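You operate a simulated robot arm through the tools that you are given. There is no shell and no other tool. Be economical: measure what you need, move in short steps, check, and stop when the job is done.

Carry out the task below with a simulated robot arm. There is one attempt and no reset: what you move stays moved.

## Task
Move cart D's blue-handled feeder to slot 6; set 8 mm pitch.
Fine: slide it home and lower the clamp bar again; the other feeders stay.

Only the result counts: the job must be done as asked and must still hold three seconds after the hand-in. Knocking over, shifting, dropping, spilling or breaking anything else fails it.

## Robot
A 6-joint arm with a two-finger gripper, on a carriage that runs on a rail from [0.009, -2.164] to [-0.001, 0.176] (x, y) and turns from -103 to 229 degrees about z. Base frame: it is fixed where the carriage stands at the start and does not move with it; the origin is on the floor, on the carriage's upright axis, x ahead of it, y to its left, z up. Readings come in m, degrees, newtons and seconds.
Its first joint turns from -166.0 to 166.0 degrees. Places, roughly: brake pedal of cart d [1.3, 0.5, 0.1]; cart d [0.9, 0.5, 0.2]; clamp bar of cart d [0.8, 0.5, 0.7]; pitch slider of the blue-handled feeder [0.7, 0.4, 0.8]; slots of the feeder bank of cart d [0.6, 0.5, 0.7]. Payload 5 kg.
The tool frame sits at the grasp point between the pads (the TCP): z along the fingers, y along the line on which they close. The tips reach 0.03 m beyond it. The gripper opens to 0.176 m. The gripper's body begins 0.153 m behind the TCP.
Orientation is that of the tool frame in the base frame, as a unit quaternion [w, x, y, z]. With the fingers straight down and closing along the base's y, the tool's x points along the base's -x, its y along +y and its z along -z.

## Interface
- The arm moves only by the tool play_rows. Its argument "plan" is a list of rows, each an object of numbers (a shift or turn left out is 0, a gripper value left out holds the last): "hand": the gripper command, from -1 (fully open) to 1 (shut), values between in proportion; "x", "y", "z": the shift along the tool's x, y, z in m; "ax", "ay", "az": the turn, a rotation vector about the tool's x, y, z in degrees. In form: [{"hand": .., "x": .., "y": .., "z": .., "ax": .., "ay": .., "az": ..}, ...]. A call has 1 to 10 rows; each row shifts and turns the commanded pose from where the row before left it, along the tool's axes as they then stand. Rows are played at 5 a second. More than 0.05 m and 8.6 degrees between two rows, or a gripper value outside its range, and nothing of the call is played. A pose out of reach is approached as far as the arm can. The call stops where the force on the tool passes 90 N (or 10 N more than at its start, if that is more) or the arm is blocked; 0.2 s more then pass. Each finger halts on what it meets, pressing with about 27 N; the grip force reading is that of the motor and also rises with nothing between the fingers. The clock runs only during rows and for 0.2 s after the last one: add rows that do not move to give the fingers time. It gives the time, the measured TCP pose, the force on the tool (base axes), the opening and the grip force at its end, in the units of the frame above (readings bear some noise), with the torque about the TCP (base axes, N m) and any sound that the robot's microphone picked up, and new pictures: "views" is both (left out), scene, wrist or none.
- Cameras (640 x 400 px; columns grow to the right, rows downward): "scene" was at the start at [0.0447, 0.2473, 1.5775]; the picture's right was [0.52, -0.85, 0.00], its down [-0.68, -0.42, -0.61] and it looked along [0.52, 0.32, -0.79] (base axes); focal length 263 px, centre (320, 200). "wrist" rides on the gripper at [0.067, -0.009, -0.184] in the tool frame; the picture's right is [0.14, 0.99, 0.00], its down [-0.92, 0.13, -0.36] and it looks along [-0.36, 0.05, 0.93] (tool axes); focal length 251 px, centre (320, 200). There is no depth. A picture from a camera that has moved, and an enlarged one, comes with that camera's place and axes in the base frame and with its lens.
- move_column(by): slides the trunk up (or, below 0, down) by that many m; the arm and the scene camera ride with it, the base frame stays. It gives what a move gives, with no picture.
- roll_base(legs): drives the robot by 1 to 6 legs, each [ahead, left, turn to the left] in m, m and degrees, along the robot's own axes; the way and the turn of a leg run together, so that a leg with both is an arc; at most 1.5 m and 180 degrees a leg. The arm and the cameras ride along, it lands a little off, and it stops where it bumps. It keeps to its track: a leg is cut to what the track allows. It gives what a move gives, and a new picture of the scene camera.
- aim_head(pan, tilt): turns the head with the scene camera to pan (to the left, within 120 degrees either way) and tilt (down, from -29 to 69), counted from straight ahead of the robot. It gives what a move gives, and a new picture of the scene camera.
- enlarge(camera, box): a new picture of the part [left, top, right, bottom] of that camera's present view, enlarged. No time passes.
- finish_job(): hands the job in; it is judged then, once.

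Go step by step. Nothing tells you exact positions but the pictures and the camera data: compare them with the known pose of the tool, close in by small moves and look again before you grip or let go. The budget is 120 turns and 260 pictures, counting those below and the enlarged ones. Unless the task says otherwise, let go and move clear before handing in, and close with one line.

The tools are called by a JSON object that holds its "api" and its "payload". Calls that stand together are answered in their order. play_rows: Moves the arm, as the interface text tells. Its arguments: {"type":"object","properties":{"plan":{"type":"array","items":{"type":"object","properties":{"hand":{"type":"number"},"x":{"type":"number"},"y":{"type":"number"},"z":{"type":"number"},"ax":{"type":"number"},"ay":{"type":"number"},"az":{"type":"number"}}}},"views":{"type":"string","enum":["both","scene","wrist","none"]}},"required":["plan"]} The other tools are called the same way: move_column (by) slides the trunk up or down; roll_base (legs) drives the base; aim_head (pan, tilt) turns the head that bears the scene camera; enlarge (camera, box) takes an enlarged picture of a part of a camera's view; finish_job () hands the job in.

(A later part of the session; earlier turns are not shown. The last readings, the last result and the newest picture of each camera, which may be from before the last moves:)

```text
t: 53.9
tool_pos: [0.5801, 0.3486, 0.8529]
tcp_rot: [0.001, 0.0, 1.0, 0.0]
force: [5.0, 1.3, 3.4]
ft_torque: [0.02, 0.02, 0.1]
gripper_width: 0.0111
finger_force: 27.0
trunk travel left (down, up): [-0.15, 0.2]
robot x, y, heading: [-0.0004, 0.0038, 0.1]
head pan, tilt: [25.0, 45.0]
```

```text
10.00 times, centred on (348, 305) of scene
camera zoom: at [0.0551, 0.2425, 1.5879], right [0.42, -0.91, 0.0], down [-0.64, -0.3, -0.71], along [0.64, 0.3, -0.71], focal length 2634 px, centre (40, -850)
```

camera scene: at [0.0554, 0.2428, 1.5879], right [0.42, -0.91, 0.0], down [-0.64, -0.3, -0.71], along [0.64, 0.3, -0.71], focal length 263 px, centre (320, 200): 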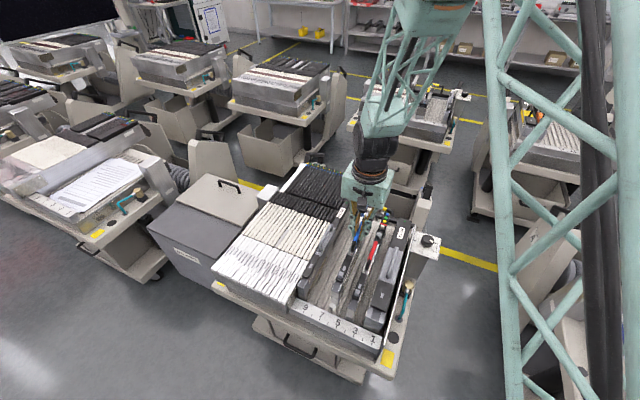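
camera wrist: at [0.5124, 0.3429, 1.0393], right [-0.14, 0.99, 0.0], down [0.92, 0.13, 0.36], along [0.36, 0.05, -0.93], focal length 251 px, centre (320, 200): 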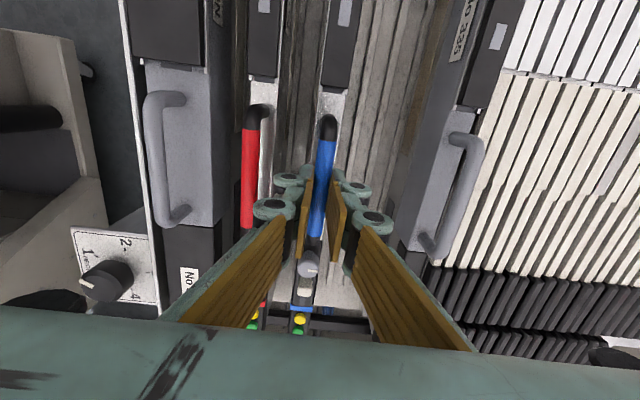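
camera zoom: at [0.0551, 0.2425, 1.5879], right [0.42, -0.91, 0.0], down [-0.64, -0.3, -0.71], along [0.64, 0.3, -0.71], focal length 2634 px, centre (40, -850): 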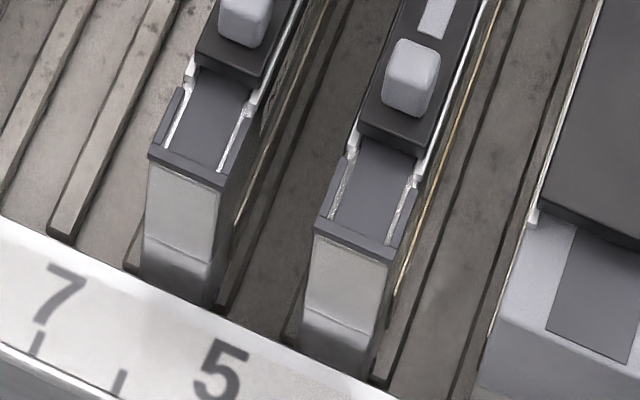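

{"api": "play_rows", "payload": {"plan": [{"x": 0.002}, {}], "views": "none"}}

{"api": "play_rows", "payload": {"plan": [{"x": 0.002}, {}], "views": "wrist"}}

{"api": "enlarge", "payload": {"camera": "scene", "box": [328, 285, 368, 325]}}

{"api": "enlarge", "payload": {"camera": "wrist", "box": [230, 250, 350, 345]}}

```text
t: 54.5
tool_pos: [0.5784, 0.3493, 0.8522]
tcp_rot: [0.0, -0.001, 1.0, -0.001]
force: [9.2, 0.6, -1.0]
ft_torque: [0.0, -0.12, 0.17]
gripper_width: 0.0111
finger_force: 27.2
trunk travel left (down, up): [-0.15, 0.2]
robot x, y, heading: [-0.0046, -0.0002, 0.3]
head pan, tilt: [25.0, 45.0]
```

```text
t: 55.1
tool_pos: [0.576, 0.3495, 0.8536]
tcp_rot: [0.0, 0.0, 1.0, 0.001]
force: [24.7, 1.0, 5.5]
ft_torque: [0.0, -0.1, 0.11]
gripper_width: 0.0112
finger_force: 26.8
trunk travel left (down, up): [-0.15, 0.2]
robot x, y, heading: [0.0018, 0.0009, 0.2]
head pan, tilt: [25.0, 45.0]
camera wrist: at [0.5084, 0.3397, 1.0358], right [-0.14, 0.99, 0.0], down [0.92, 0.13, 0.36], along [0.36, 0.05, -0.93], focal length 251 px, centre (320, 200)
```

wrist: 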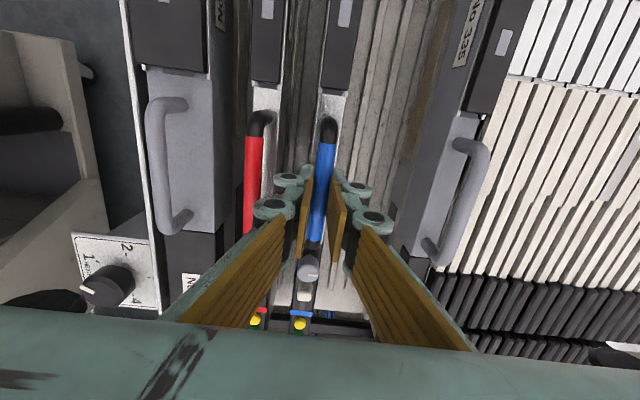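

```text
10.00 times, centred on (348, 305) of scene
camera zoom: at [0.056, 0.2426, 1.588], right [0.42, -0.91, 0.0], down [-0.64, -0.3, -0.71], along [0.64, 0.3, -0.71], focal length 2634 px, centre (40, -850)
```

zoom: 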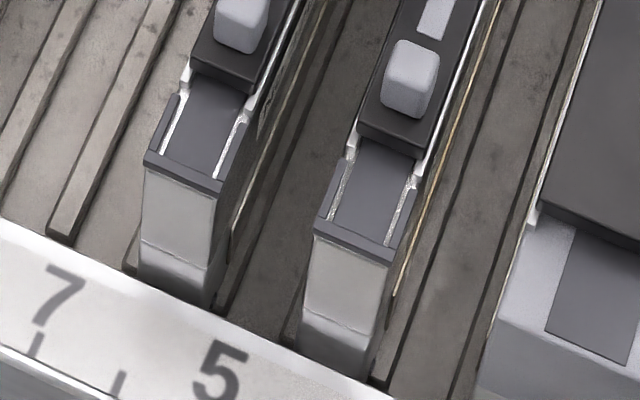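

```text
4.21 times, centred on (290, 298) of wrist
camera zoom: at [0.5084, 0.3397, 1.0358], right [-0.14, 0.99, 0.0], down [0.92, 0.13, 0.36], along [0.36, 0.05, -0.93], focal length 1059 px, centre (446, -210)
```

zoom: 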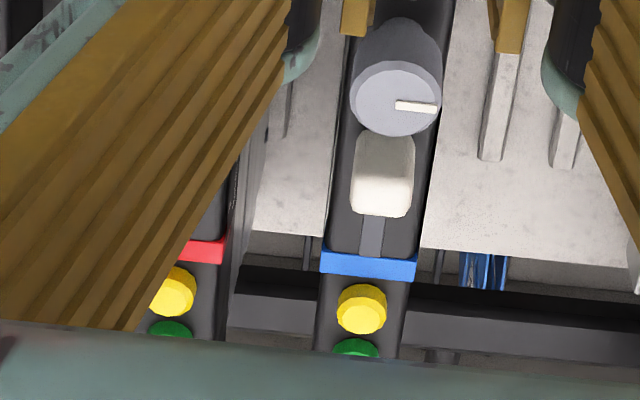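

It now meets a firm front stop (25 N), in line with red's front seam, so it's home. I'll release and rise clear.

{"api": "play_rows", "payload": {"plan": [{"hand": 0.6}, {}, {}, {"z": -0.02}, {"z": -0.04}, {"z": -0.05}, {}], "views": "both"}}

{"api": "enlarge", "payload": {"camera": "scene", "box": [290, 200, 410, 330]}}

{"api": "enlarge", "payload": {"camera": "wrist", "box": [200, 180, 400, 320]}}

```text
t: 56.7
tool_pos: [0.5759, 0.3487, 0.9656]
tcp_rot: [0.001, 0.0, 1.0, -0.001]
force: [-0.7, -0.7, 0.3]
ft_torque: [0.09, -0.17, 0.0]
gripper_width: 0.0351
finger_force: 0.1
trunk travel left (down, up): [-0.15, 0.2]
robot x, y, heading: [0.0004, -0.0028, -0.1]
head pan, tilt: [25.0, 45.0]
camera scene: at [0.0538, 0.2421, 1.588], right [0.42, -0.91, 0.0], down [-0.64, -0.3, -0.71], along [0.64, 0.3, -0.71], focal length 263 px, centre (320, 200)
camera wrist: at [0.5092, 0.3399, 1.1487], right [-0.14, 0.99, 0.0], down [0.92, 0.13, 0.36], along [0.36, 0.05, -0.93], focal length 251 px, centre (320, 200)
```

scene: 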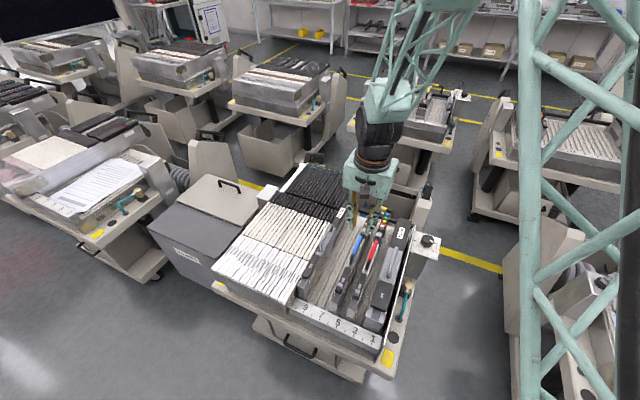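
wrist: 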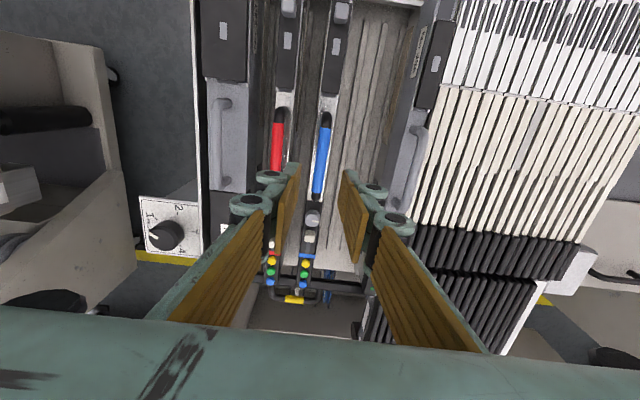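

```text
3.08 times, centred on (350, 265) of scene
camera zoom: at [0.0538, 0.2421, 1.588], right [0.42, -0.91, 0.0], down [-0.64, -0.3, -0.71], along [0.64, 0.3, -0.71], focal length 810 px, centre (228, 0)
```

zoom: 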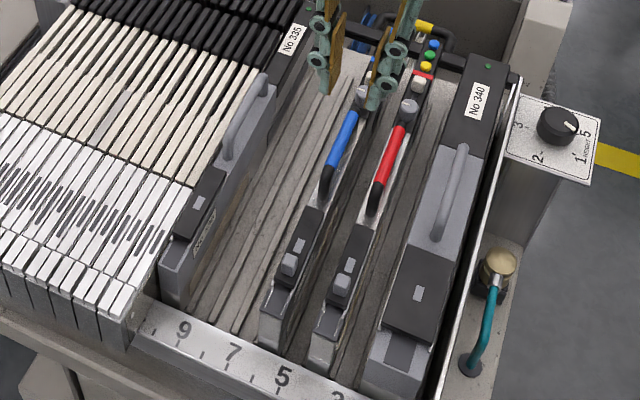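

```text
2.86 times, centred on (300, 250) of wrist
camera zoom: at [0.5092, 0.3399, 1.1487], right [-0.14, 0.99, 0.0], down [0.92, 0.13, 0.36], along [0.36, 0.05, -0.93], focal length 718 px, centre (377, 57)
```

zoom: 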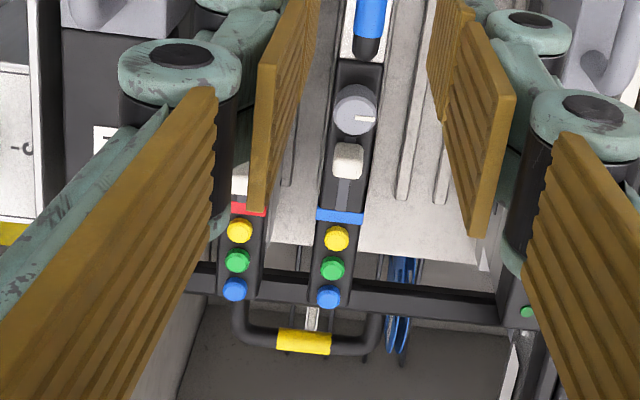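

It stands freely in the slot. I'll back the arm up and away for an unobstructed view to verify the seating against the ribs.

{"api": "play_rows", "payload": {"plan": [{"z": -0.04, "hand": -1}, {"z": -0.04}, {"x": -0.02}, {}, {}], "views": "wrist"}}

{"api": "enlarge", "payload": {"camera": "wrist", "box": [240, 0, 400, 110]}}

{"api": "enlarge", "payload": {"camera": "wrist", "box": [240, 110, 400, 280]}}

```text
t: 57.9
tool_pos: [0.5972, 0.3491, 1.0441]
tcp_rot: [0.001, 0.0, 1.0, -0.001]
force: [-0.2, 0.4, 0.3]
ft_torque: [0.0, 0.04, 0.05]
gripper_width: 0.1763
finger_force: 0.1
trunk travel left (down, up): [-0.15, 0.2]
robot x, y, heading: [-0.0001, -0.0033, 0.2]
head pan, tilt: [25.0, 45.0]
camera wrist: at [0.529, 0.3396, 1.226], right [-0.14, 0.99, 0.0], down [0.92, 0.13, 0.36], along [0.36, 0.05, -0.93], focal length 251 px, centre (320, 200)
```

wrist: 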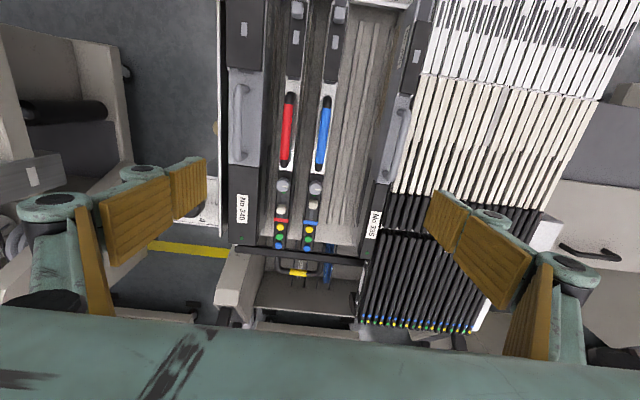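

```text
3.64 times, centred on (320, 55) of wrist
camera zoom: at [0.529, 0.3396, 1.226], right [-0.14, 0.99, 0.0], down [0.92, 0.13, 0.36], along [0.36, 0.05, -0.93], focal length 914 px, centre (320, 727)
```

zoom: 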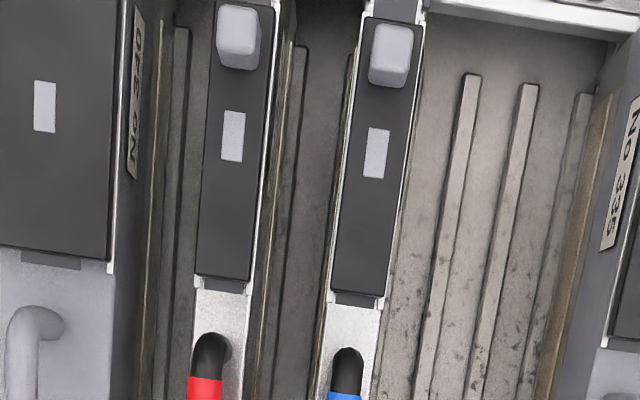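

```text
2.35 times, centred on (320, 195) of wrist
camera zoom: at [0.529, 0.3396, 1.226], right [-0.14, 0.99, 0.0], down [0.92, 0.13, 0.36], along [0.36, 0.05, -0.93], focal length 592 px, centre (320, 212)
```

zoom: 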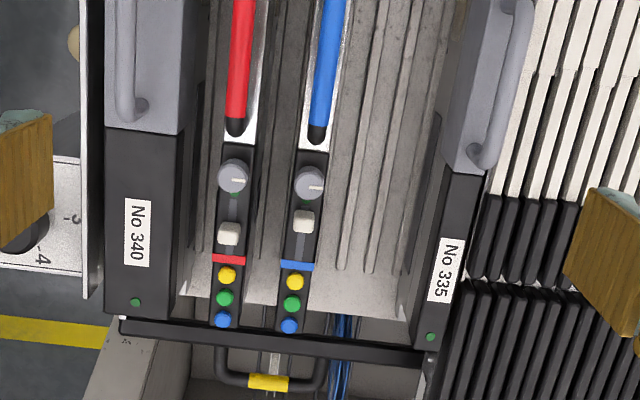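

The blue feeder is centred between ribs exactly two slots from red (slot 4), on tick 6, and its x offset to red equals the original. The clamp grip now rests at about (0.949, 0.340, 0.680), near the reach limit, so I'll roll the base left along the rail.

{"api": "roll_base", "payload": {"legs": [[0, 0.165, 0]]}}

{"api": "play_rows", "payload": {"plan": [{"az": 8.5, "hand": 0.3}, {"az": 8.5}, {"az": 8.5}, {"az": 8.5}, {"az": 8.5}, {"az": 8.5}, {"az": 8.5}, {"az": 8.5}, {"az": 8.5}, {"az": 8.5}], "views": "none"}}

{"api": "play_rows", "payload": {"plan": [{"az": 5}, {}], "views": "none"}}

```text
t: 59.4
tool_pos: [0.5974, 0.5177, 1.0422]
tcp_rot: [0.0, 0.001, 1.0, 0.0]
force: [-0.6, -0.4, -1.0]
ft_torque: [0.05, 0.03, 0.03]
gripper_width: 0.1761
finger_force: 0.1
trunk travel left (down, up): [-0.15, 0.2]
robot x, y, heading: [0.002, 0.1656, -0.1]
head pan, tilt: [25.0, 45.0]
camera scene: at [0.0549, 0.4124, 1.5879], right [0.42, -0.91, 0.0], down [-0.64, -0.3, -0.71], along [0.64, 0.3, -0.71], focal length 263 px, centre (320, 200)
```

scene: 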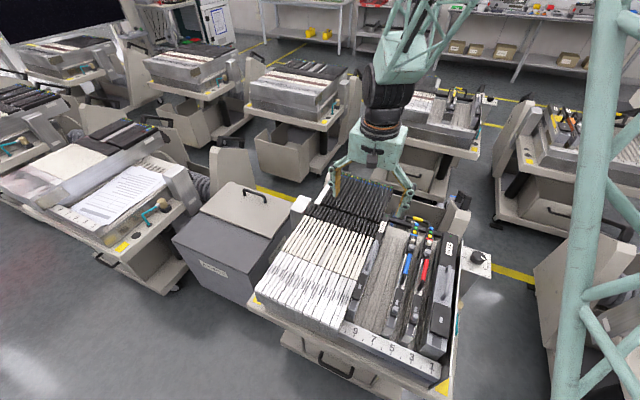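

```text
t: 61.6
tool_pos: [0.596, 0.5184, 1.0424]
tcp_rot: [0.0, 0.678, 0.735, 0.0]
force: [1.1, -1.2, -0.1]
ft_torque: [-0.01, -0.02, -0.02]
gripper_width: 0.0617
finger_force: 0.0
trunk travel left (down, up): [-0.15, 0.2]
robot x, y, heading: [-0.002, 0.1717, -0.3]
head pan, tilt: [25.0, 45.0]
```

```text
t: 62.2
tool_pos: [0.5964, 0.5182, 1.0423]
tcp_rot: [0.0, 0.709, 0.706, 0.0]
force: [0.7, 0.5, 0.2]
ft_torque: [0.01, 0.01, 0.0]
gripper_width: 0.0614
finger_force: 0.0
trunk travel left (down, up): [-0.15, 0.2]
robot x, y, heading: [0.0028, 0.1705, -0.3]
head pan, tilt: [25.0, 45.0]
```

{"api": "play_rows", "payload": {"plan": [{"y": 0.04, "x": -0.025}, {"y": 0.04, "x": -0.025}, {"y": 0.04, "x": -0.025}, {"y": 0.04, "x": -0.025}, {"y": 0.04, "x": -0.025}, {"y": 0.04, "x": -0.025}, {"y": 0.04, "x": -0.025}, {"y": 0.04}, {"y": 0.03}, {}], "views": "wrist"}}

{"api": "enlarge", "payload": {"camera": "wrist", "box": [220, 60, 420, 260]}}

```text
t: 64.4
tool_pos: [0.9478, 0.3385, 1.041]
tcp_rot: [-0.001, 0.708, 0.707, -0.001]
force: [0.3, 0.4, -0.7]
ft_torque: [0.0, 0.13, 0.0]
gripper_width: 0.0618
finger_force: 0.1
trunk travel left (down, up): [-0.15, 0.2]
robot x, y, heading: [0.0017, 0.1673, -0.2]
head pan, tilt: [25.0, 45.0]
camera wrist: at [0.937, 0.4065, 1.2247], right [0.99, 0.14, 0.0], down [0.13, -0.92, 0.36], along [0.05, -0.36, -0.93], focal length 251 px, centre (320, 200)
```

wrist: 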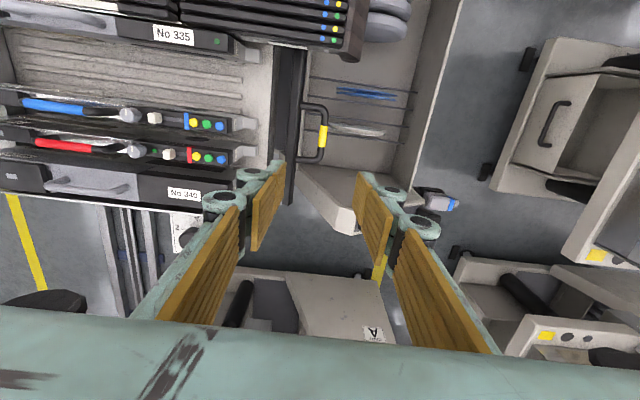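

```text
2.00 times, centred on (320, 160) of wrist
camera zoom: at [0.937, 0.4065, 1.2247], right [0.99, 0.14, 0.0], down [0.13, -0.92, 0.36], along [0.05, -0.36, -0.93], focal length 503 px, centre (320, 280)
```

zoom: 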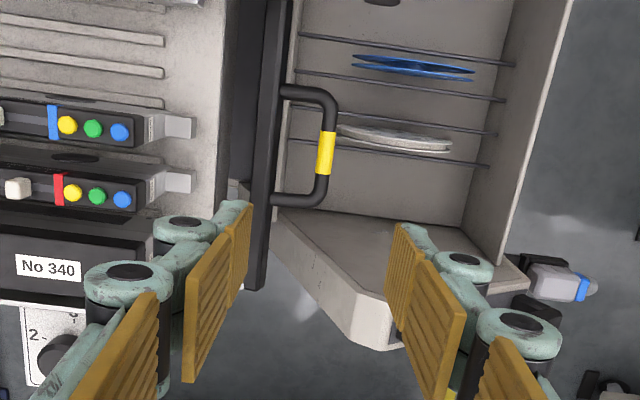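

Grip located at (0.951, 0.339, ~0.677). I'll descend in stages.

{"api": "play_rows", "payload": {"plan": [{"z": 0.045}, {"z": 0.045, "y": 0.003}, {"z": 0.045}, {"z": 0.045}, {"z": 0.045}, {"z": 0.045}, {}], "views": "both"}}

{"api": "enlarge", "payload": {"camera": "wrist", "box": [220, 60, 420, 260]}}

```text
t: 66.0
tool_pos: [0.9481, 0.3422, 0.7732]
tcp_rot: [-0.001, 0.708, 0.706, -0.001]
force: [-0.6, -0.3, -1.2]
ft_torque: [0.0, 0.09, 0.0]
gripper_width: 0.0618
finger_force: 0.0
trunk travel left (down, up): [-0.15, 0.2]
robot x, y, heading: [-0.0011, 0.1717, -0.2]
head pan, tilt: [25.0, 45.0]
camera scene: at [0.0559, 0.4127, 1.5879], right [0.42, -0.91, 0.0], down [-0.64, -0.3, -0.71], along [0.64, 0.3, -0.71], focal length 263 px, centre (320, 200)
camera wrist: at [0.9379, 0.4087, 0.956], right [0.99, 0.14, 0.0], down [0.13, -0.92, 0.36], along [0.05, -0.36, -0.93], focal length 251 px, centre (320, 200)
```

scene: 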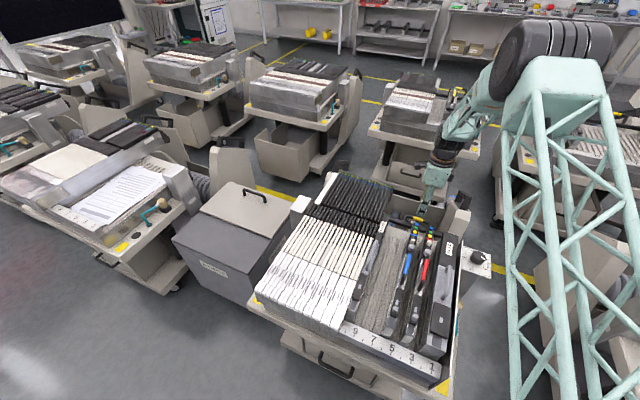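
wrist: 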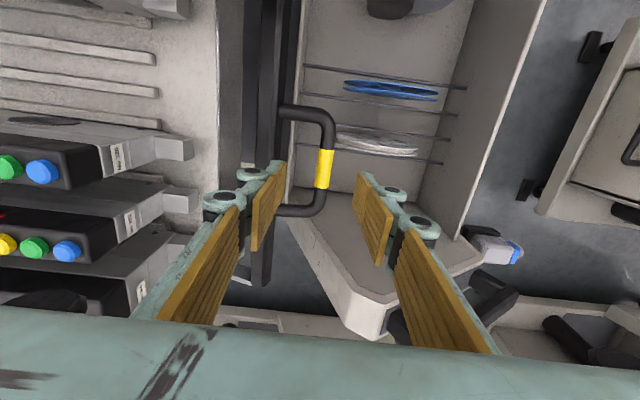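

```text
2.00 times, centred on (320, 160) of wrist
camera zoom: at [0.9379, 0.4087, 0.956], right [0.99, 0.14, 0.0], down [0.13, -0.92, 0.36], along [0.05, -0.36, -0.93], focal length 503 px, centre (320, 280)
```

zoom: 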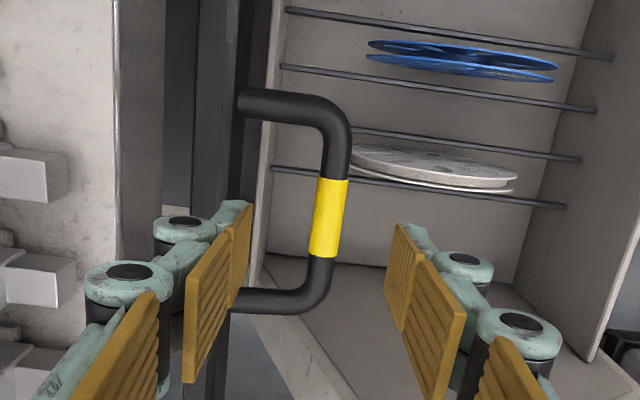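

{"api": "play_rows", "payload": {"plan": [{"hand": 0.5, "y": 0.005, "x": -0.003}, {}, {"z": 0.03}, {"z": 0.03}, {"z": 0.02}, {"z": 0.015}, {}], "views": "wrist"}}

{"api": "enlarge", "payload": {"camera": "wrist", "box": [220, 60, 420, 280]}}

```text
t: 67.6
tool_pos: [0.9546, 0.3371, 0.6767]
tcp_rot: [0.0, 0.708, 0.707, 0.0]
force: [0.9, -0.5, 0.5]
ft_torque: [-0.02, 0.02, 0.0]
gripper_width: 0.0442
finger_force: 0.0
trunk travel left (down, up): [-0.15, 0.2]
robot x, y, heading: [-0.0026, 0.1727, 0.2]
head pan, tilt: [25.0, 45.0]
camera wrist: at [0.9438, 0.4049, 0.8597], right [0.99, 0.14, 0.0], down [0.13, -0.92, 0.36], along [0.05, -0.36, -0.93], focal length 251 px, centre (320, 200)
```

wrist: 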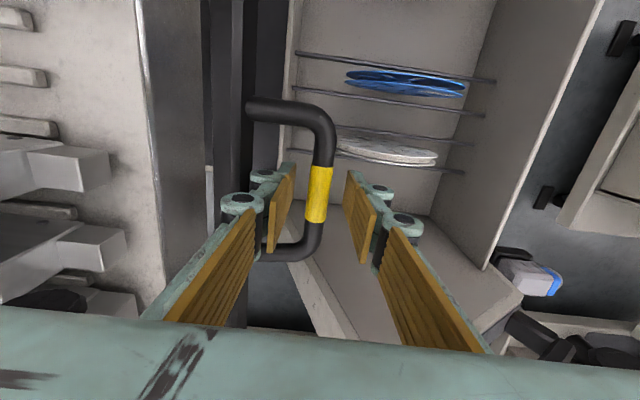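

```text
1.82 times, centred on (320, 170) of wrist
camera zoom: at [0.9438, 0.4049, 0.8597], right [0.99, 0.14, 0.0], down [0.13, -0.92, 0.36], along [0.05, -0.36, -0.93], focal length 457 px, centre (320, 254)
```

zoom: 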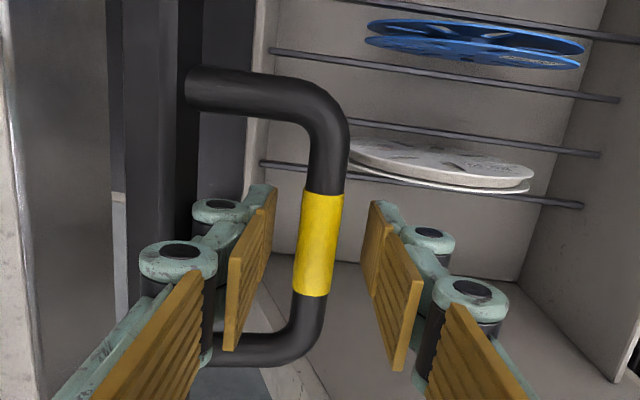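

The fingers straddle the grip. I'll close and swing the bar up along its arc (centre ≈ (0.838, 0.69), R ≈ 0.115), starting with a short part.

{"api": "play_rows", "payload": {"plan": [{"hand": 1}, {}, {}, {"y": 0.001, "z": -0.015}, {"y": -0.001, "z": -0.016}, {"y": -0.0034, "z": -0.0157}, {}], "views": "wrist"}}

```text
t: 69.2
tool_pos: [0.9426, 0.3382, 0.7192]
tcp_rot: [-0.005, 0.708, 0.706, -0.007]
force: [-73.6, -4.9, -38.8]
ft_torque: [-0.15, -0.22, 0.65]
gripper_width: 0.0143
finger_force: 45.2
trunk travel left (down, up): [-0.15, 0.2]
robot x, y, heading: [-0.0008, 0.1698, 0.0]
head pan, tilt: [25.0, 45.0]
camera wrist: at [0.9346, 0.406, 0.9014], right [0.99, 0.14, -0.02], down [0.13, -0.92, 0.36], along [0.03, -0.36, -0.93], focal length 251 px, centre (320, 200)
```

wrist: 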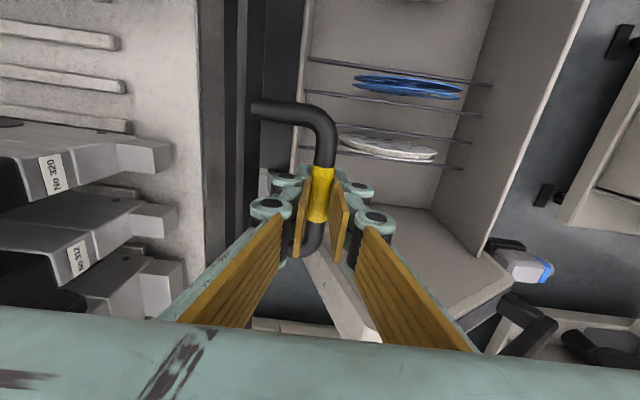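

The handle wants a smaller radius (≈0.108). I'll correct and continue.

{"api": "play_rows", "payload": {"plan": [{"y": -0.0095, "z": 0.0035}, {}, {"y": -0.005, "z": -0.014}, {}], "views": "none"}}

{"api": "play_rows", "payload": {"plan": [{"y": -0.007, "z": -0.0133}, {"y": -0.0089, "z": -0.0122}, {}], "views": "none"}}

```text
t: 70.2
tool_pos: [0.9349, 0.3386, 0.7324]
tcp_rot: [-0.001, 0.709, 0.705, -0.002]
force: [-44.8, -6.6, -29.8]
ft_torque: [-0.18, -0.03, 0.66]
gripper_width: 0.0146
finger_force: 44.8
trunk travel left (down, up): [-0.15, 0.2]
robot x, y, heading: [0.0013, 0.1677, -0.1]
head pan, tilt: [25.0, 45.0]
```

```text
t: 71.0
tool_pos: [0.9192, 0.3387, 0.7586]
tcp_rot: [-0.001, 0.708, 0.706, -0.001]
force: [-35.3, -12.7, -35.0]
ft_torque: [-0.27, -0.01, 0.63]
gripper_width: 0.0144
finger_force: 45.1
trunk travel left (down, up): [-0.15, 0.2]
robot x, y, heading: [0.0031, 0.1685, -0.3]
head pan, tilt: [25.0, 45.0]
```

{"api": "play_rows", "payload": {"plan": [{"y": -0.012, "z": -0.0085}, {"y": -0.0125, "z": -0.0082}, {}], "views": "none"}}

{"api": "play_rows", "payload": {"plan": [{"y": -0.0131, "z": -0.007}, {"y": -0.0139, "z": -0.0045}, {}], "views": "wrist"}}

```text
t: 71.8
tool_pos: [0.8986, 0.3399, 0.7787]
tcp_rot: [0.001, 0.708, 0.706, 0.002]
force: [1.7, -18.2, -0.9]
ft_torque: [-0.36, -0.1, 0.69]
gripper_width: 0.0142
finger_force: 45.3
trunk travel left (down, up): [-0.15, 0.2]
robot x, y, heading: [0.0008, 0.171, -0.2]
head pan, tilt: [25.0, 45.0]
```

```text
t: 72.6
tool_pos: [0.8697, 0.3401, 0.7915]
tcp_rot: [0.002, 0.707, 0.707, 0.002]
force: [21.6, -7.2, 44.0]
ft_torque: [0.04, -0.16, 0.36]
gripper_width: 0.0148
finger_force: 45.3
trunk travel left (down, up): [-0.15, 0.2]
robot x, y, heading: [0.0056, 0.1684, -0.1]
head pan, tilt: [25.0, 45.0]
camera wrist: at [0.8579, 0.407, 0.9737], right [0.99, 0.14, 0.01], down [0.13, -0.92, 0.36], along [0.05, -0.36, -0.93], focal length 251 px, centre (320, 200)
```

wrist: 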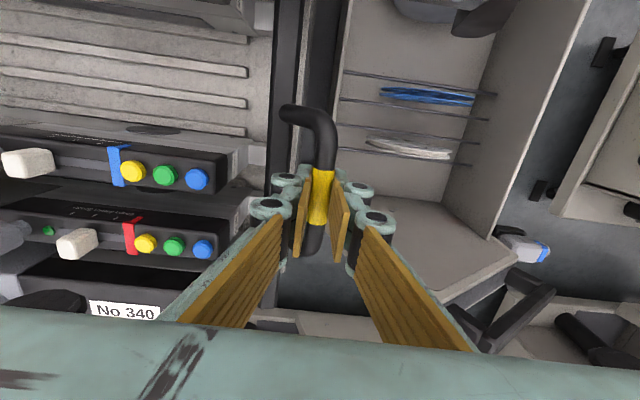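

{"api": "play_rows", "payload": {"plan": [{"z": -0.003}, {"y": -0.007, "z": -0.002}, {"y": -0.007, "z": -0.002}, {}], "views": "none"}}

{"api": "play_rows", "payload": {"plan": [{"y": -0.005, "z": -0.0005}, {}], "views": "none"}}

{"api": "play_rows", "payload": {"plan": [{"y": -0.005, "z": -0.0005}, {}], "views": "wrist"}}

{"api": "enlarge", "payload": {"camera": "wrist", "box": [140, 40, 360, 260]}}

```text
t: 73.6
tool_pos: [0.8525, 0.3407, 0.7949]
tcp_rot: [-0.001, 0.708, 0.706, -0.001]
force: [-1.6, 13.3, 13.9]
ft_torque: [0.22, 0.18, 0.56]
gripper_width: 0.0139
finger_force: 45.3
trunk travel left (down, up): [-0.15, 0.2]
robot x, y, heading: [0.0003, 0.1711, 0.0]
head pan, tilt: [25.0, 45.0]
```

```text
t: 74.2
tool_pos: [0.8493, 0.3408, 0.7952]
tcp_rot: [0.001, 0.708, 0.706, 0.0]
force: [1.5, 20.6, 11.2]
ft_torque: [0.21, -0.04, 0.56]
gripper_width: 0.0145
finger_force: 45.4
trunk travel left (down, up): [-0.15, 0.2]
robot x, y, heading: [0.0031, 0.1666, -0.0]
head pan, tilt: [25.0, 45.0]
```

```text
t: 74.8
tool_pos: [0.8445, 0.3399, 0.7962]
tcp_rot: [0.001, 0.708, 0.706, 0.0]
force: [4.2, 28.3, 18.6]
ft_torque: [0.07, -0.03, 0.54]
gripper_width: 0.014
finger_force: 44.9
trunk travel left (down, up): [-0.15, 0.2]
robot x, y, heading: [0.0008, 0.1674, -0.3]
head pan, tilt: [25.0, 45.0]
camera wrist: at [0.8345, 0.4071, 0.9796], right [0.99, 0.14, 0.0], down [0.13, -0.92, 0.36], along [0.05, -0.36, -0.93], focal length 251 px, centre (320, 200)
```

wrist: 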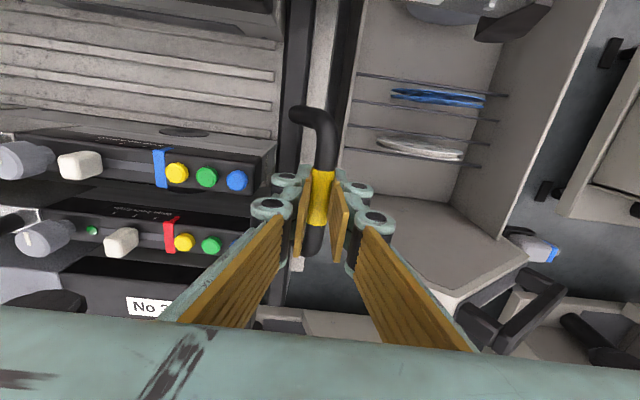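

```text
1.82 times, centred on (250, 150) of wrist
camera zoom: at [0.8345, 0.4071, 0.9796], right [0.99, 0.14, 0.0], down [0.13, -0.92, 0.36], along [0.05, -0.36, -0.93], focal length 457 px, centre (447, 291)
```

zoom: 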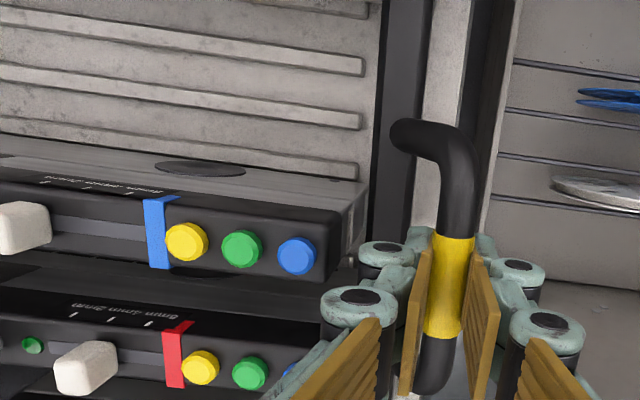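

The bar is over the tails again. I'll press the last few mm until the stop.

{"api": "play_rows", "payload": {"plan": [{"y": -0.003}, {}], "views": "none"}}

{"api": "play_rows", "payload": {"plan": [{"y": -0.003}, {}], "views": "none"}}

{"api": "play_rows", "payload": {"plan": [{"y": -0.003}, {}], "views": "none"}}

```text
t: 75.4
tool_pos: [0.8438, 0.3402, 0.7982]
tcp_rot: [0.002, 0.708, 0.707, 0.002]
force: [25.9, 35.2, 20.7]
ft_torque: [0.09, -0.07, 0.65]
gripper_width: 0.0141
finger_force: 45.5
trunk travel left (down, up): [-0.15, 0.2]
robot x, y, heading: [-0.0029, 0.1729, 0.2]
head pan, tilt: [25.0, 45.0]
```

```text
t: 76.0
tool_pos: [0.8425, 0.3404, 0.7965]
tcp_rot: [0.003, 0.708, 0.706, 0.002]
force: [48.8, 35.3, 14.5]
ft_torque: [-0.1, 0.0, 0.8]
gripper_width: 0.014
finger_force: 44.7
trunk travel left (down, up): [-0.15, 0.2]
robot x, y, heading: [-0.0007, 0.1696, -0.3]
head pan, tilt: [25.0, 45.0]
```

```text
t: 76.6
tool_pos: [0.843, 0.3416, 0.7961]
tcp_rot: [0.003, 0.708, 0.707, 0.004]
force: [64.8, 32.4, 7.0]
ft_torque: [-0.14, -0.03, 0.9]
gripper_width: 0.0141
finger_force: 45.3
trunk travel left (down, up): [-0.15, 0.2]
robot x, y, heading: [0.001, 0.1727, -0.3]
head pan, tilt: [25.0, 45.0]
```

It's at the stop (x≈0.843, as originally). I'll release, rise and inspect.

{"api": "play_rows", "payload": {"plan": [{"y": 0.005}, {"hand": 0.4}, {}, {}, {"z": -0.04}, {"z": -0.045}, {"z": -0.045}, {"z": -0.045}, {"z": -0.045}, {}], "views": "both"}}

{"api": "enlarge", "payload": {"camera": "wrist", "box": [160, 60, 360, 230]}}

```text
t: 78.8
tool_pos: [0.8402, 0.335, 1.0167]
tcp_rot: [0.0, 0.707, 0.707, 0.001]
force: [-0.8, -0.6, 1.0]
ft_torque: [0.01, -0.16, -0.05]
gripper_width: 0.0529
finger_force: 0.1
trunk travel left (down, up): [-0.15, 0.2]
robot x, y, heading: [-0.0019, 0.1696, -0.2]
head pan, tilt: [25.0, 45.0]
camera scene: at [0.0539, 0.4124, 1.5879], right [0.42, -0.91, 0.0], down [-0.64, -0.3, -0.71], along [0.64, 0.3, -0.71], focal length 263 px, centre (320, 200)
camera wrist: at [0.8294, 0.4025, 1.2003], right [0.99, 0.14, 0.0], down [0.13, -0.92, 0.36], along [0.05, -0.36, -0.93], focal length 251 px, centre (320, 200)
```

scene: 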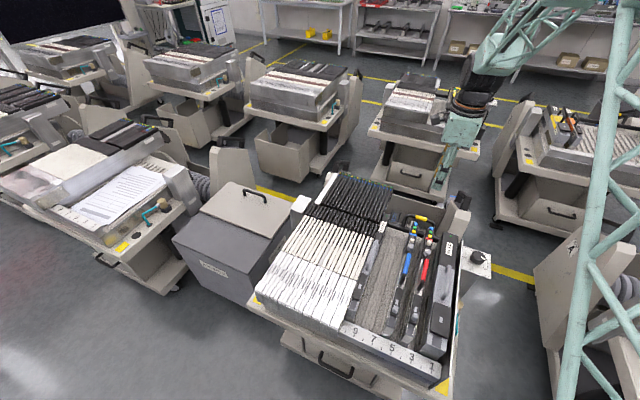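
wrist: 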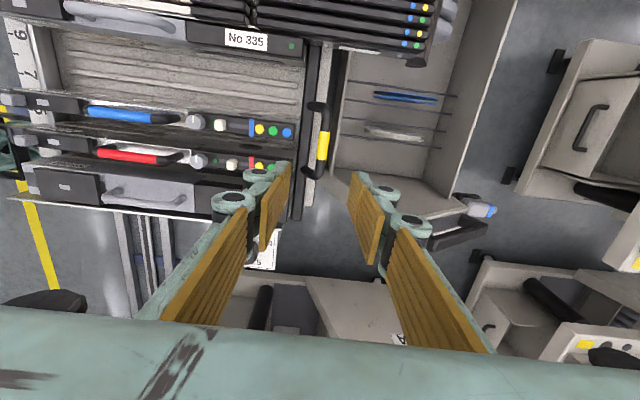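

```text
2.35 times, centred on (260, 145) of wrist
camera zoom: at [0.8294, 0.4025, 1.2003], right [0.99, 0.14, 0.0], down [0.13, -0.92, 0.36], along [0.05, -0.36, -0.93], focal length 592 px, centre (461, 329)
```

zoom: 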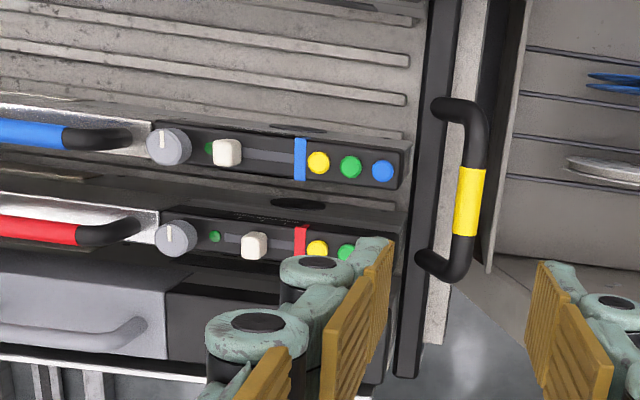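

The clamp bar is down as it was originally. Now the pitch slider: I'll zoom on the scale.

{"api": "enlarge", "payload": {"camera": "wrist", "box": [205, 95, 305, 175]}}

{"api": "enlarge", "payload": {"camera": "scene", "box": [395, 205, 445, 245]}}

```text
5.00 times, centred on (255, 135) of wrist
camera zoom: at [0.8294, 0.4025, 1.2003], right [0.99, 0.14, 0.0], down [0.13, -0.92, 0.36], along [0.05, -0.36, -0.93], focal length 1257 px, centre (645, 525)
```

zoom: 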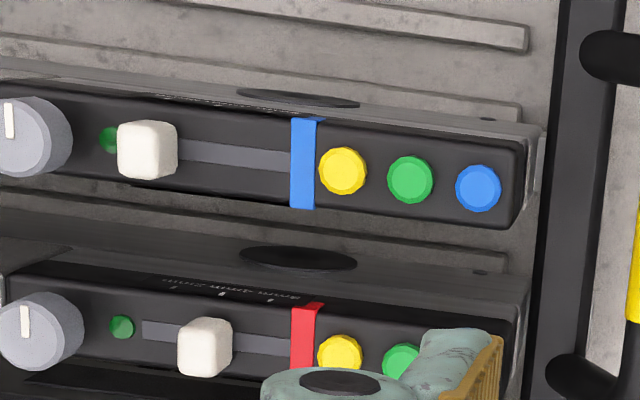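

```text
10.00 times, centred on (420, 225) of scene
camera zoom: at [0.0539, 0.4124, 1.5879], right [0.42, -0.91, 0.0], down [-0.64, -0.3, -0.71], along [0.64, 0.3, -0.71], focal length 2634 px, centre (-680, -50)
```

zoom: 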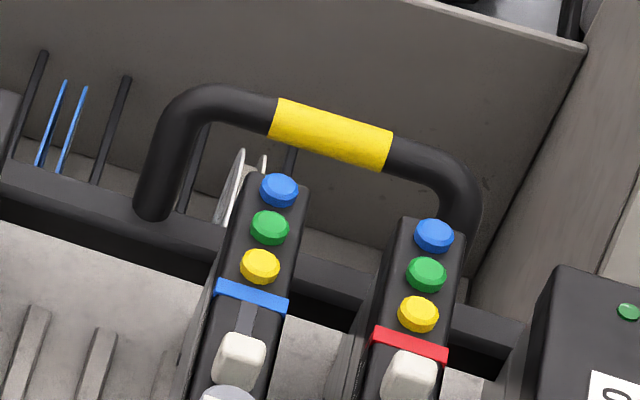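

I'll take a side view of the blue feeder's scale by tilting the wrist.

{"api": "play_rows", "payload": {"plan": [{"y": -0.03, "x": 0.03}, {"y": -0.03, "x": 0.03}, {"y": -0.03, "x": 0.03}, {"ay": -8.5}, {"ay": -8.5}, {}], "views": "wrist"}}

{"api": "enlarge", "payload": {"camera": "wrist", "box": [210, 30, 370, 130]}}

```text
t: 80.2
tool_pos: [0.7517, 0.4296, 1.015]
tcp_rot: [0.105, 0.7, 0.699, -0.105]
force: [0.3, 0.9, -0.3]
ft_torque: [-0.21, 0.05, -0.02]
gripper_width: 0.0529
finger_force: 0.1
trunk travel left (down, up): [-0.15, 0.2]
robot x, y, heading: [-0.0016, 0.1689, -0.4]
head pan, tilt: [25.0, 45.0]
camera wrist: at [0.7418, 0.5478, 1.1707], right [0.99, 0.13, -0.04], down [0.13, -0.78, 0.62], along [0.05, -0.62, -0.79], focal length 251 px, centre (320, 200)
```

wrist: 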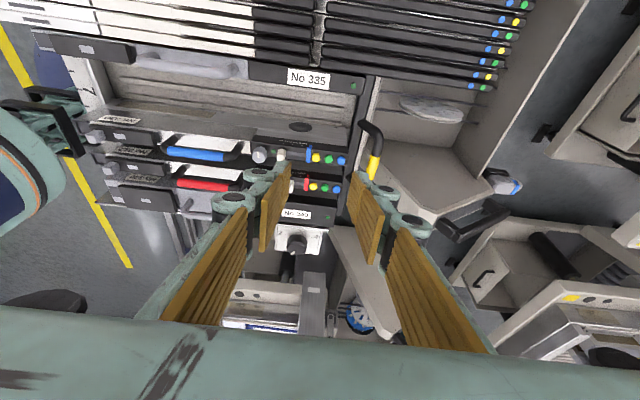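

```text
4.00 times, centred on (290, 80) of wrist
camera zoom: at [0.7418, 0.5478, 1.1707], right [0.99, 0.13, -0.04], down [0.13, -0.78, 0.62], along [0.05, -0.62, -0.79], focal length 1006 px, centre (440, 680)
```

zoom: 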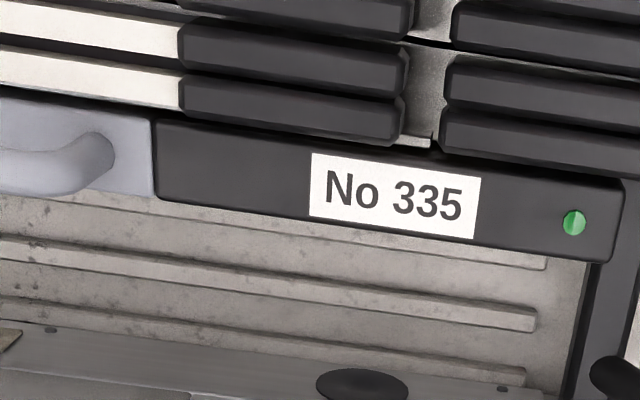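

{"api": "enlarge", "payload": {"camera": "wrist", "box": [245, 120, 355, 200]}}

```text
5.00 times, centred on (300, 160) of wrist
camera zoom: at [0.7418, 0.5478, 1.1707], right [0.99, 0.13, -0.04], down [0.13, -0.78, 0.62], along [0.05, -0.62, -0.79], focal length 1257 px, centre (420, 400)
```

zoom: 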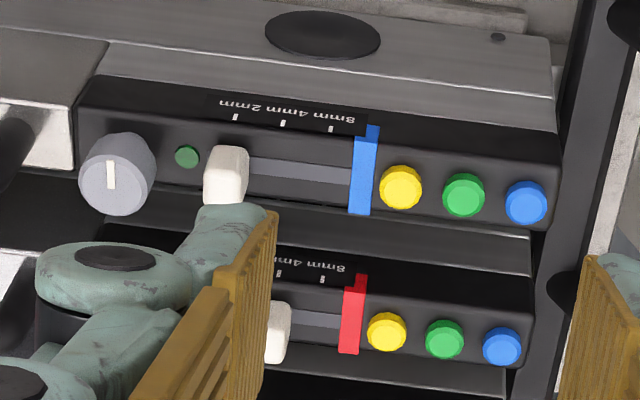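

The blue slider is at the 2 mm tick (x≈0.692), and the 8 mm tick is at x≈0.722, so it must move +0.030 m rearward. I'll straighten the tool and position it above the knob with narrow fingers along x.

{"api": "play_rows", "payload": {"plan": [{"ay": 8.5, "hand": 0.68}, {"ay": 8.5}, {"y": -0.03, "x": -0.04}, {"y": -0.028, "x": -0.04}, {}, {}], "views": "none"}}

{"api": "play_rows", "payload": {"plan": [{"z": 0.04}, {"z": 0.04}, {}], "views": "wrist"}}

{"api": "enlarge", "payload": {"camera": "wrist", "box": [240, 110, 400, 230]}}

```text
t: 81.6
tool_pos: [0.69, 0.3513, 1.0158]
tcp_rot: [0.0, 0.708, 0.707, 0.0]
force: [0.7, 0.8, -0.3]
ft_torque: [-0.03, 0.06, 0.02]
gripper_width: 0.028
finger_force: 0.2
trunk travel left (down, up): [-0.15, 0.2]
robot x, y, heading: [0.0003, 0.1675, 0.2]
head pan, tilt: [25.0, 45.0]
```

```text
t: 82.4
tool_pos: [0.6929, 0.3549, 0.9348]
tcp_rot: [0.0, 0.708, 0.706, -0.001]
force: [1.4, 1.6, -0.7]
ft_torque: [-0.05, 0.19, -0.01]
gripper_width: 0.0281
finger_force: 0.0
trunk travel left (down, up): [-0.15, 0.2]
robot x, y, heading: [-0.0005, 0.1691, -0.4]
head pan, tilt: [25.0, 45.0]
camera wrist: at [0.6824, 0.4213, 1.1182], right [0.99, 0.14, 0.0], down [0.13, -0.92, 0.36], along [0.05, -0.36, -0.93], focal length 251 px, centre (320, 200)
```

wrist: 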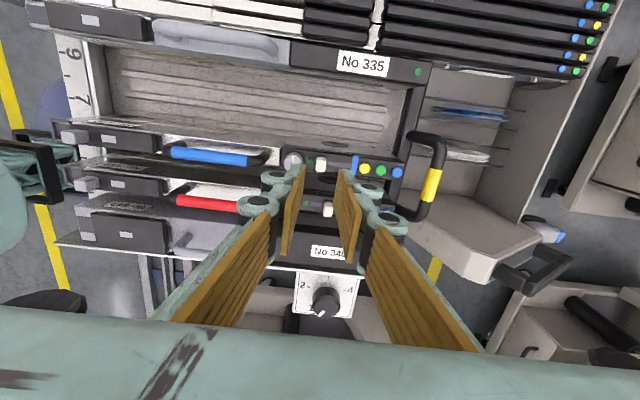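

```text
3.33 times, centred on (320, 170) of wrist
camera zoom: at [0.6824, 0.4213, 1.1182], right [0.99, 0.14, 0.0], down [0.13, -0.92, 0.36], along [0.05, -0.36, -0.93], focal length 838 px, centre (320, 300)
```

zoom: 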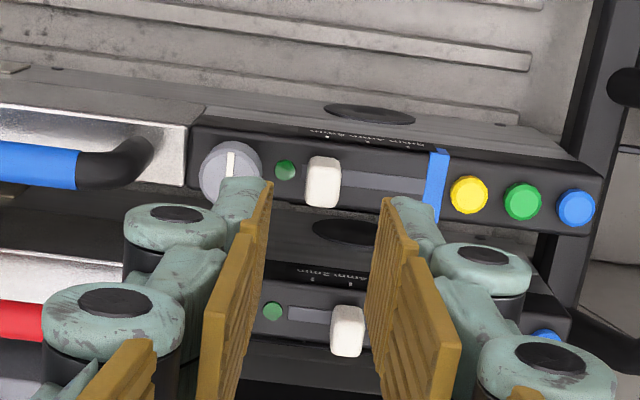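

The knob top is about (0.693, 0.355, 0.83), right under the TCP. I'll descend in stages.

{"api": "play_rows", "payload": {"plan": [{"z": 0.025}, {"z": 0.025}, {"z": 0.015}, {}], "views": "wrist"}}

{"api": "enlarge", "payload": {"camera": "wrist", "box": [240, 130, 400, 250]}}

{"api": "enlarge", "payload": {"camera": "scene", "box": [385, 200, 445, 260]}}

```text
t: 83.4
tool_pos: [0.6938, 0.3504, 0.8732]
tcp_rot: [0.0, 0.708, 0.706, 0.0]
force: [0.4, 0.2, 0.2]
ft_torque: [0.0, 0.05, 0.0]
gripper_width: 0.0282
finger_force: 0.0
trunk travel left (down, up): [-0.15, 0.2]
robot x, y, heading: [0.0003, 0.1717, -0.2]
head pan, tilt: [25.0, 45.0]
camera wrist: at [0.6837, 0.4168, 1.0552], right [0.99, 0.14, 0.0], down [0.13, -0.92, 0.36], along [0.05, -0.36, -0.93], focal length 251 px, centre (320, 200)
```

wrist: 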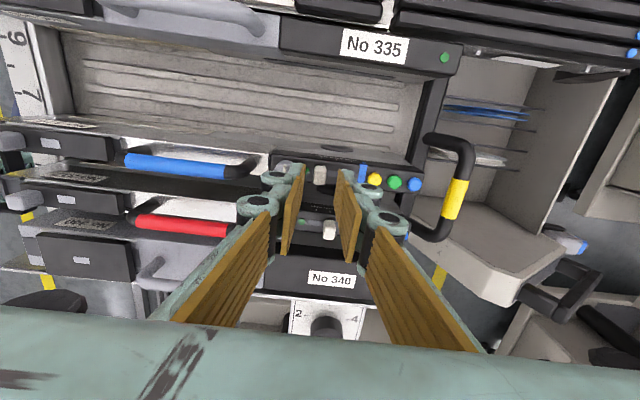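

```text
3.33 times, centred on (320, 190) of wrist
camera zoom: at [0.6837, 0.4168, 1.0552], right [0.99, 0.14, 0.0], down [0.13, -0.92, 0.36], along [0.05, -0.36, -0.93], focal length 838 px, centre (320, 233)
```

zoom: 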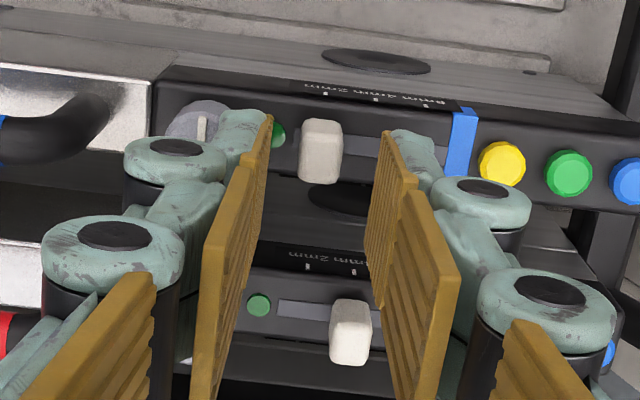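

```text
6.67 times, centred on (415, 230) of scene
camera zoom: at [0.0551, 0.4126, 1.588], right [0.42, -0.91, 0.0], down [-0.64, -0.3, -0.71], along [0.64, 0.3, -0.71], focal length 1756 px, centre (-313, 0)
```

zoom: 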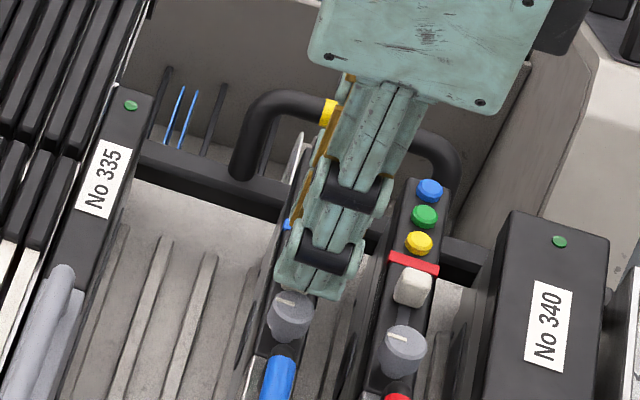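

{"api": "play_rows", "payload": {"plan": [{"z": 0.01, "x": 0.002}, {"z": 0.01}, {"z": 0.008}, {}], "views": "wrist"}}

{"api": "enlarge", "payload": {"camera": "wrist", "box": [240, 130, 400, 250]}}

{"api": "enlarge", "payload": {"camera": "scene", "box": [395, 215, 435, 255]}}

```text
t: 84.4
tool_pos: [0.6925, 0.3505, 0.8446]
tcp_rot: [-0.001, 0.709, 0.705, -0.001]
force: [1.0, 0.6, 5.6]
ft_torque: [0.01, -0.02, 0.01]
gripper_width: 0.0387
finger_force: 1.5
trunk travel left (down, up): [-0.15, 0.2]
robot x, y, heading: [-0.0003, 0.1723, -0.2]
head pan, tilt: [25.0, 45.0]
camera wrist: at [0.684, 0.4169, 1.0269], right [0.99, 0.14, 0.0], down [0.13, -0.92, 0.36], along [0.05, -0.36, -0.93], focal length 251 px, centre (320, 200)
```

wrist: 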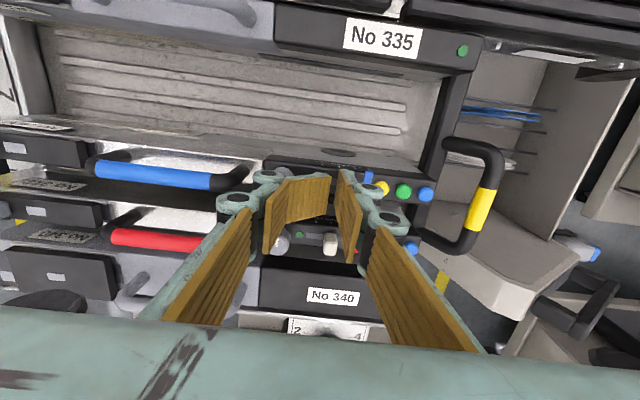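

```text
3.33 times, centred on (320, 190) of wrist
camera zoom: at [0.684, 0.4169, 1.0269], right [0.99, 0.14, 0.0], down [0.13, -0.92, 0.36], along [0.05, -0.36, -0.93], focal length 838 px, centre (320, 233)
```

zoom: 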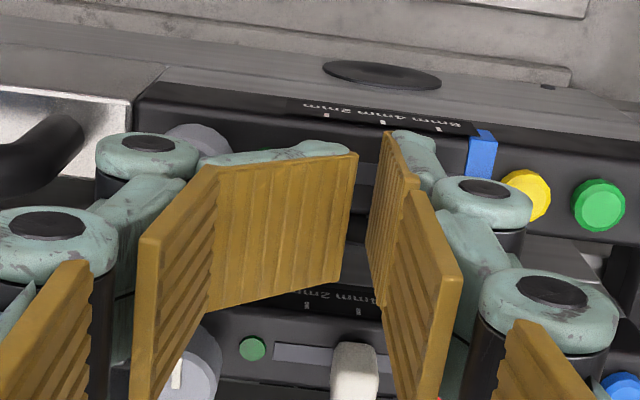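

```text
10.00 times, centred on (415, 235) of scene
camera zoom: at [0.0552, 0.4125, 1.5877], right [0.42, -0.91, 0.0], down [-0.64, -0.3, -0.71], along [0.64, 0.3, -0.71], focal length 2634 px, centre (-630, -150)
```

zoom: 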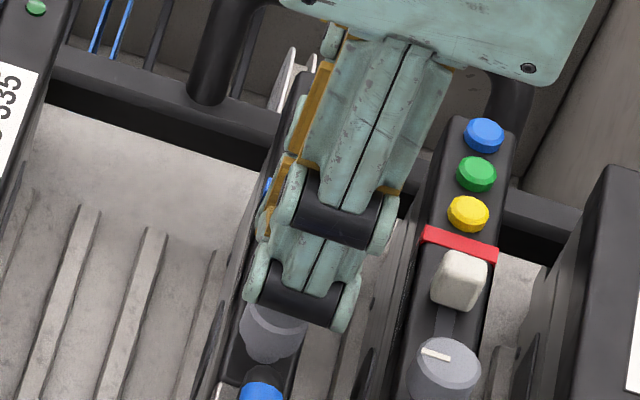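

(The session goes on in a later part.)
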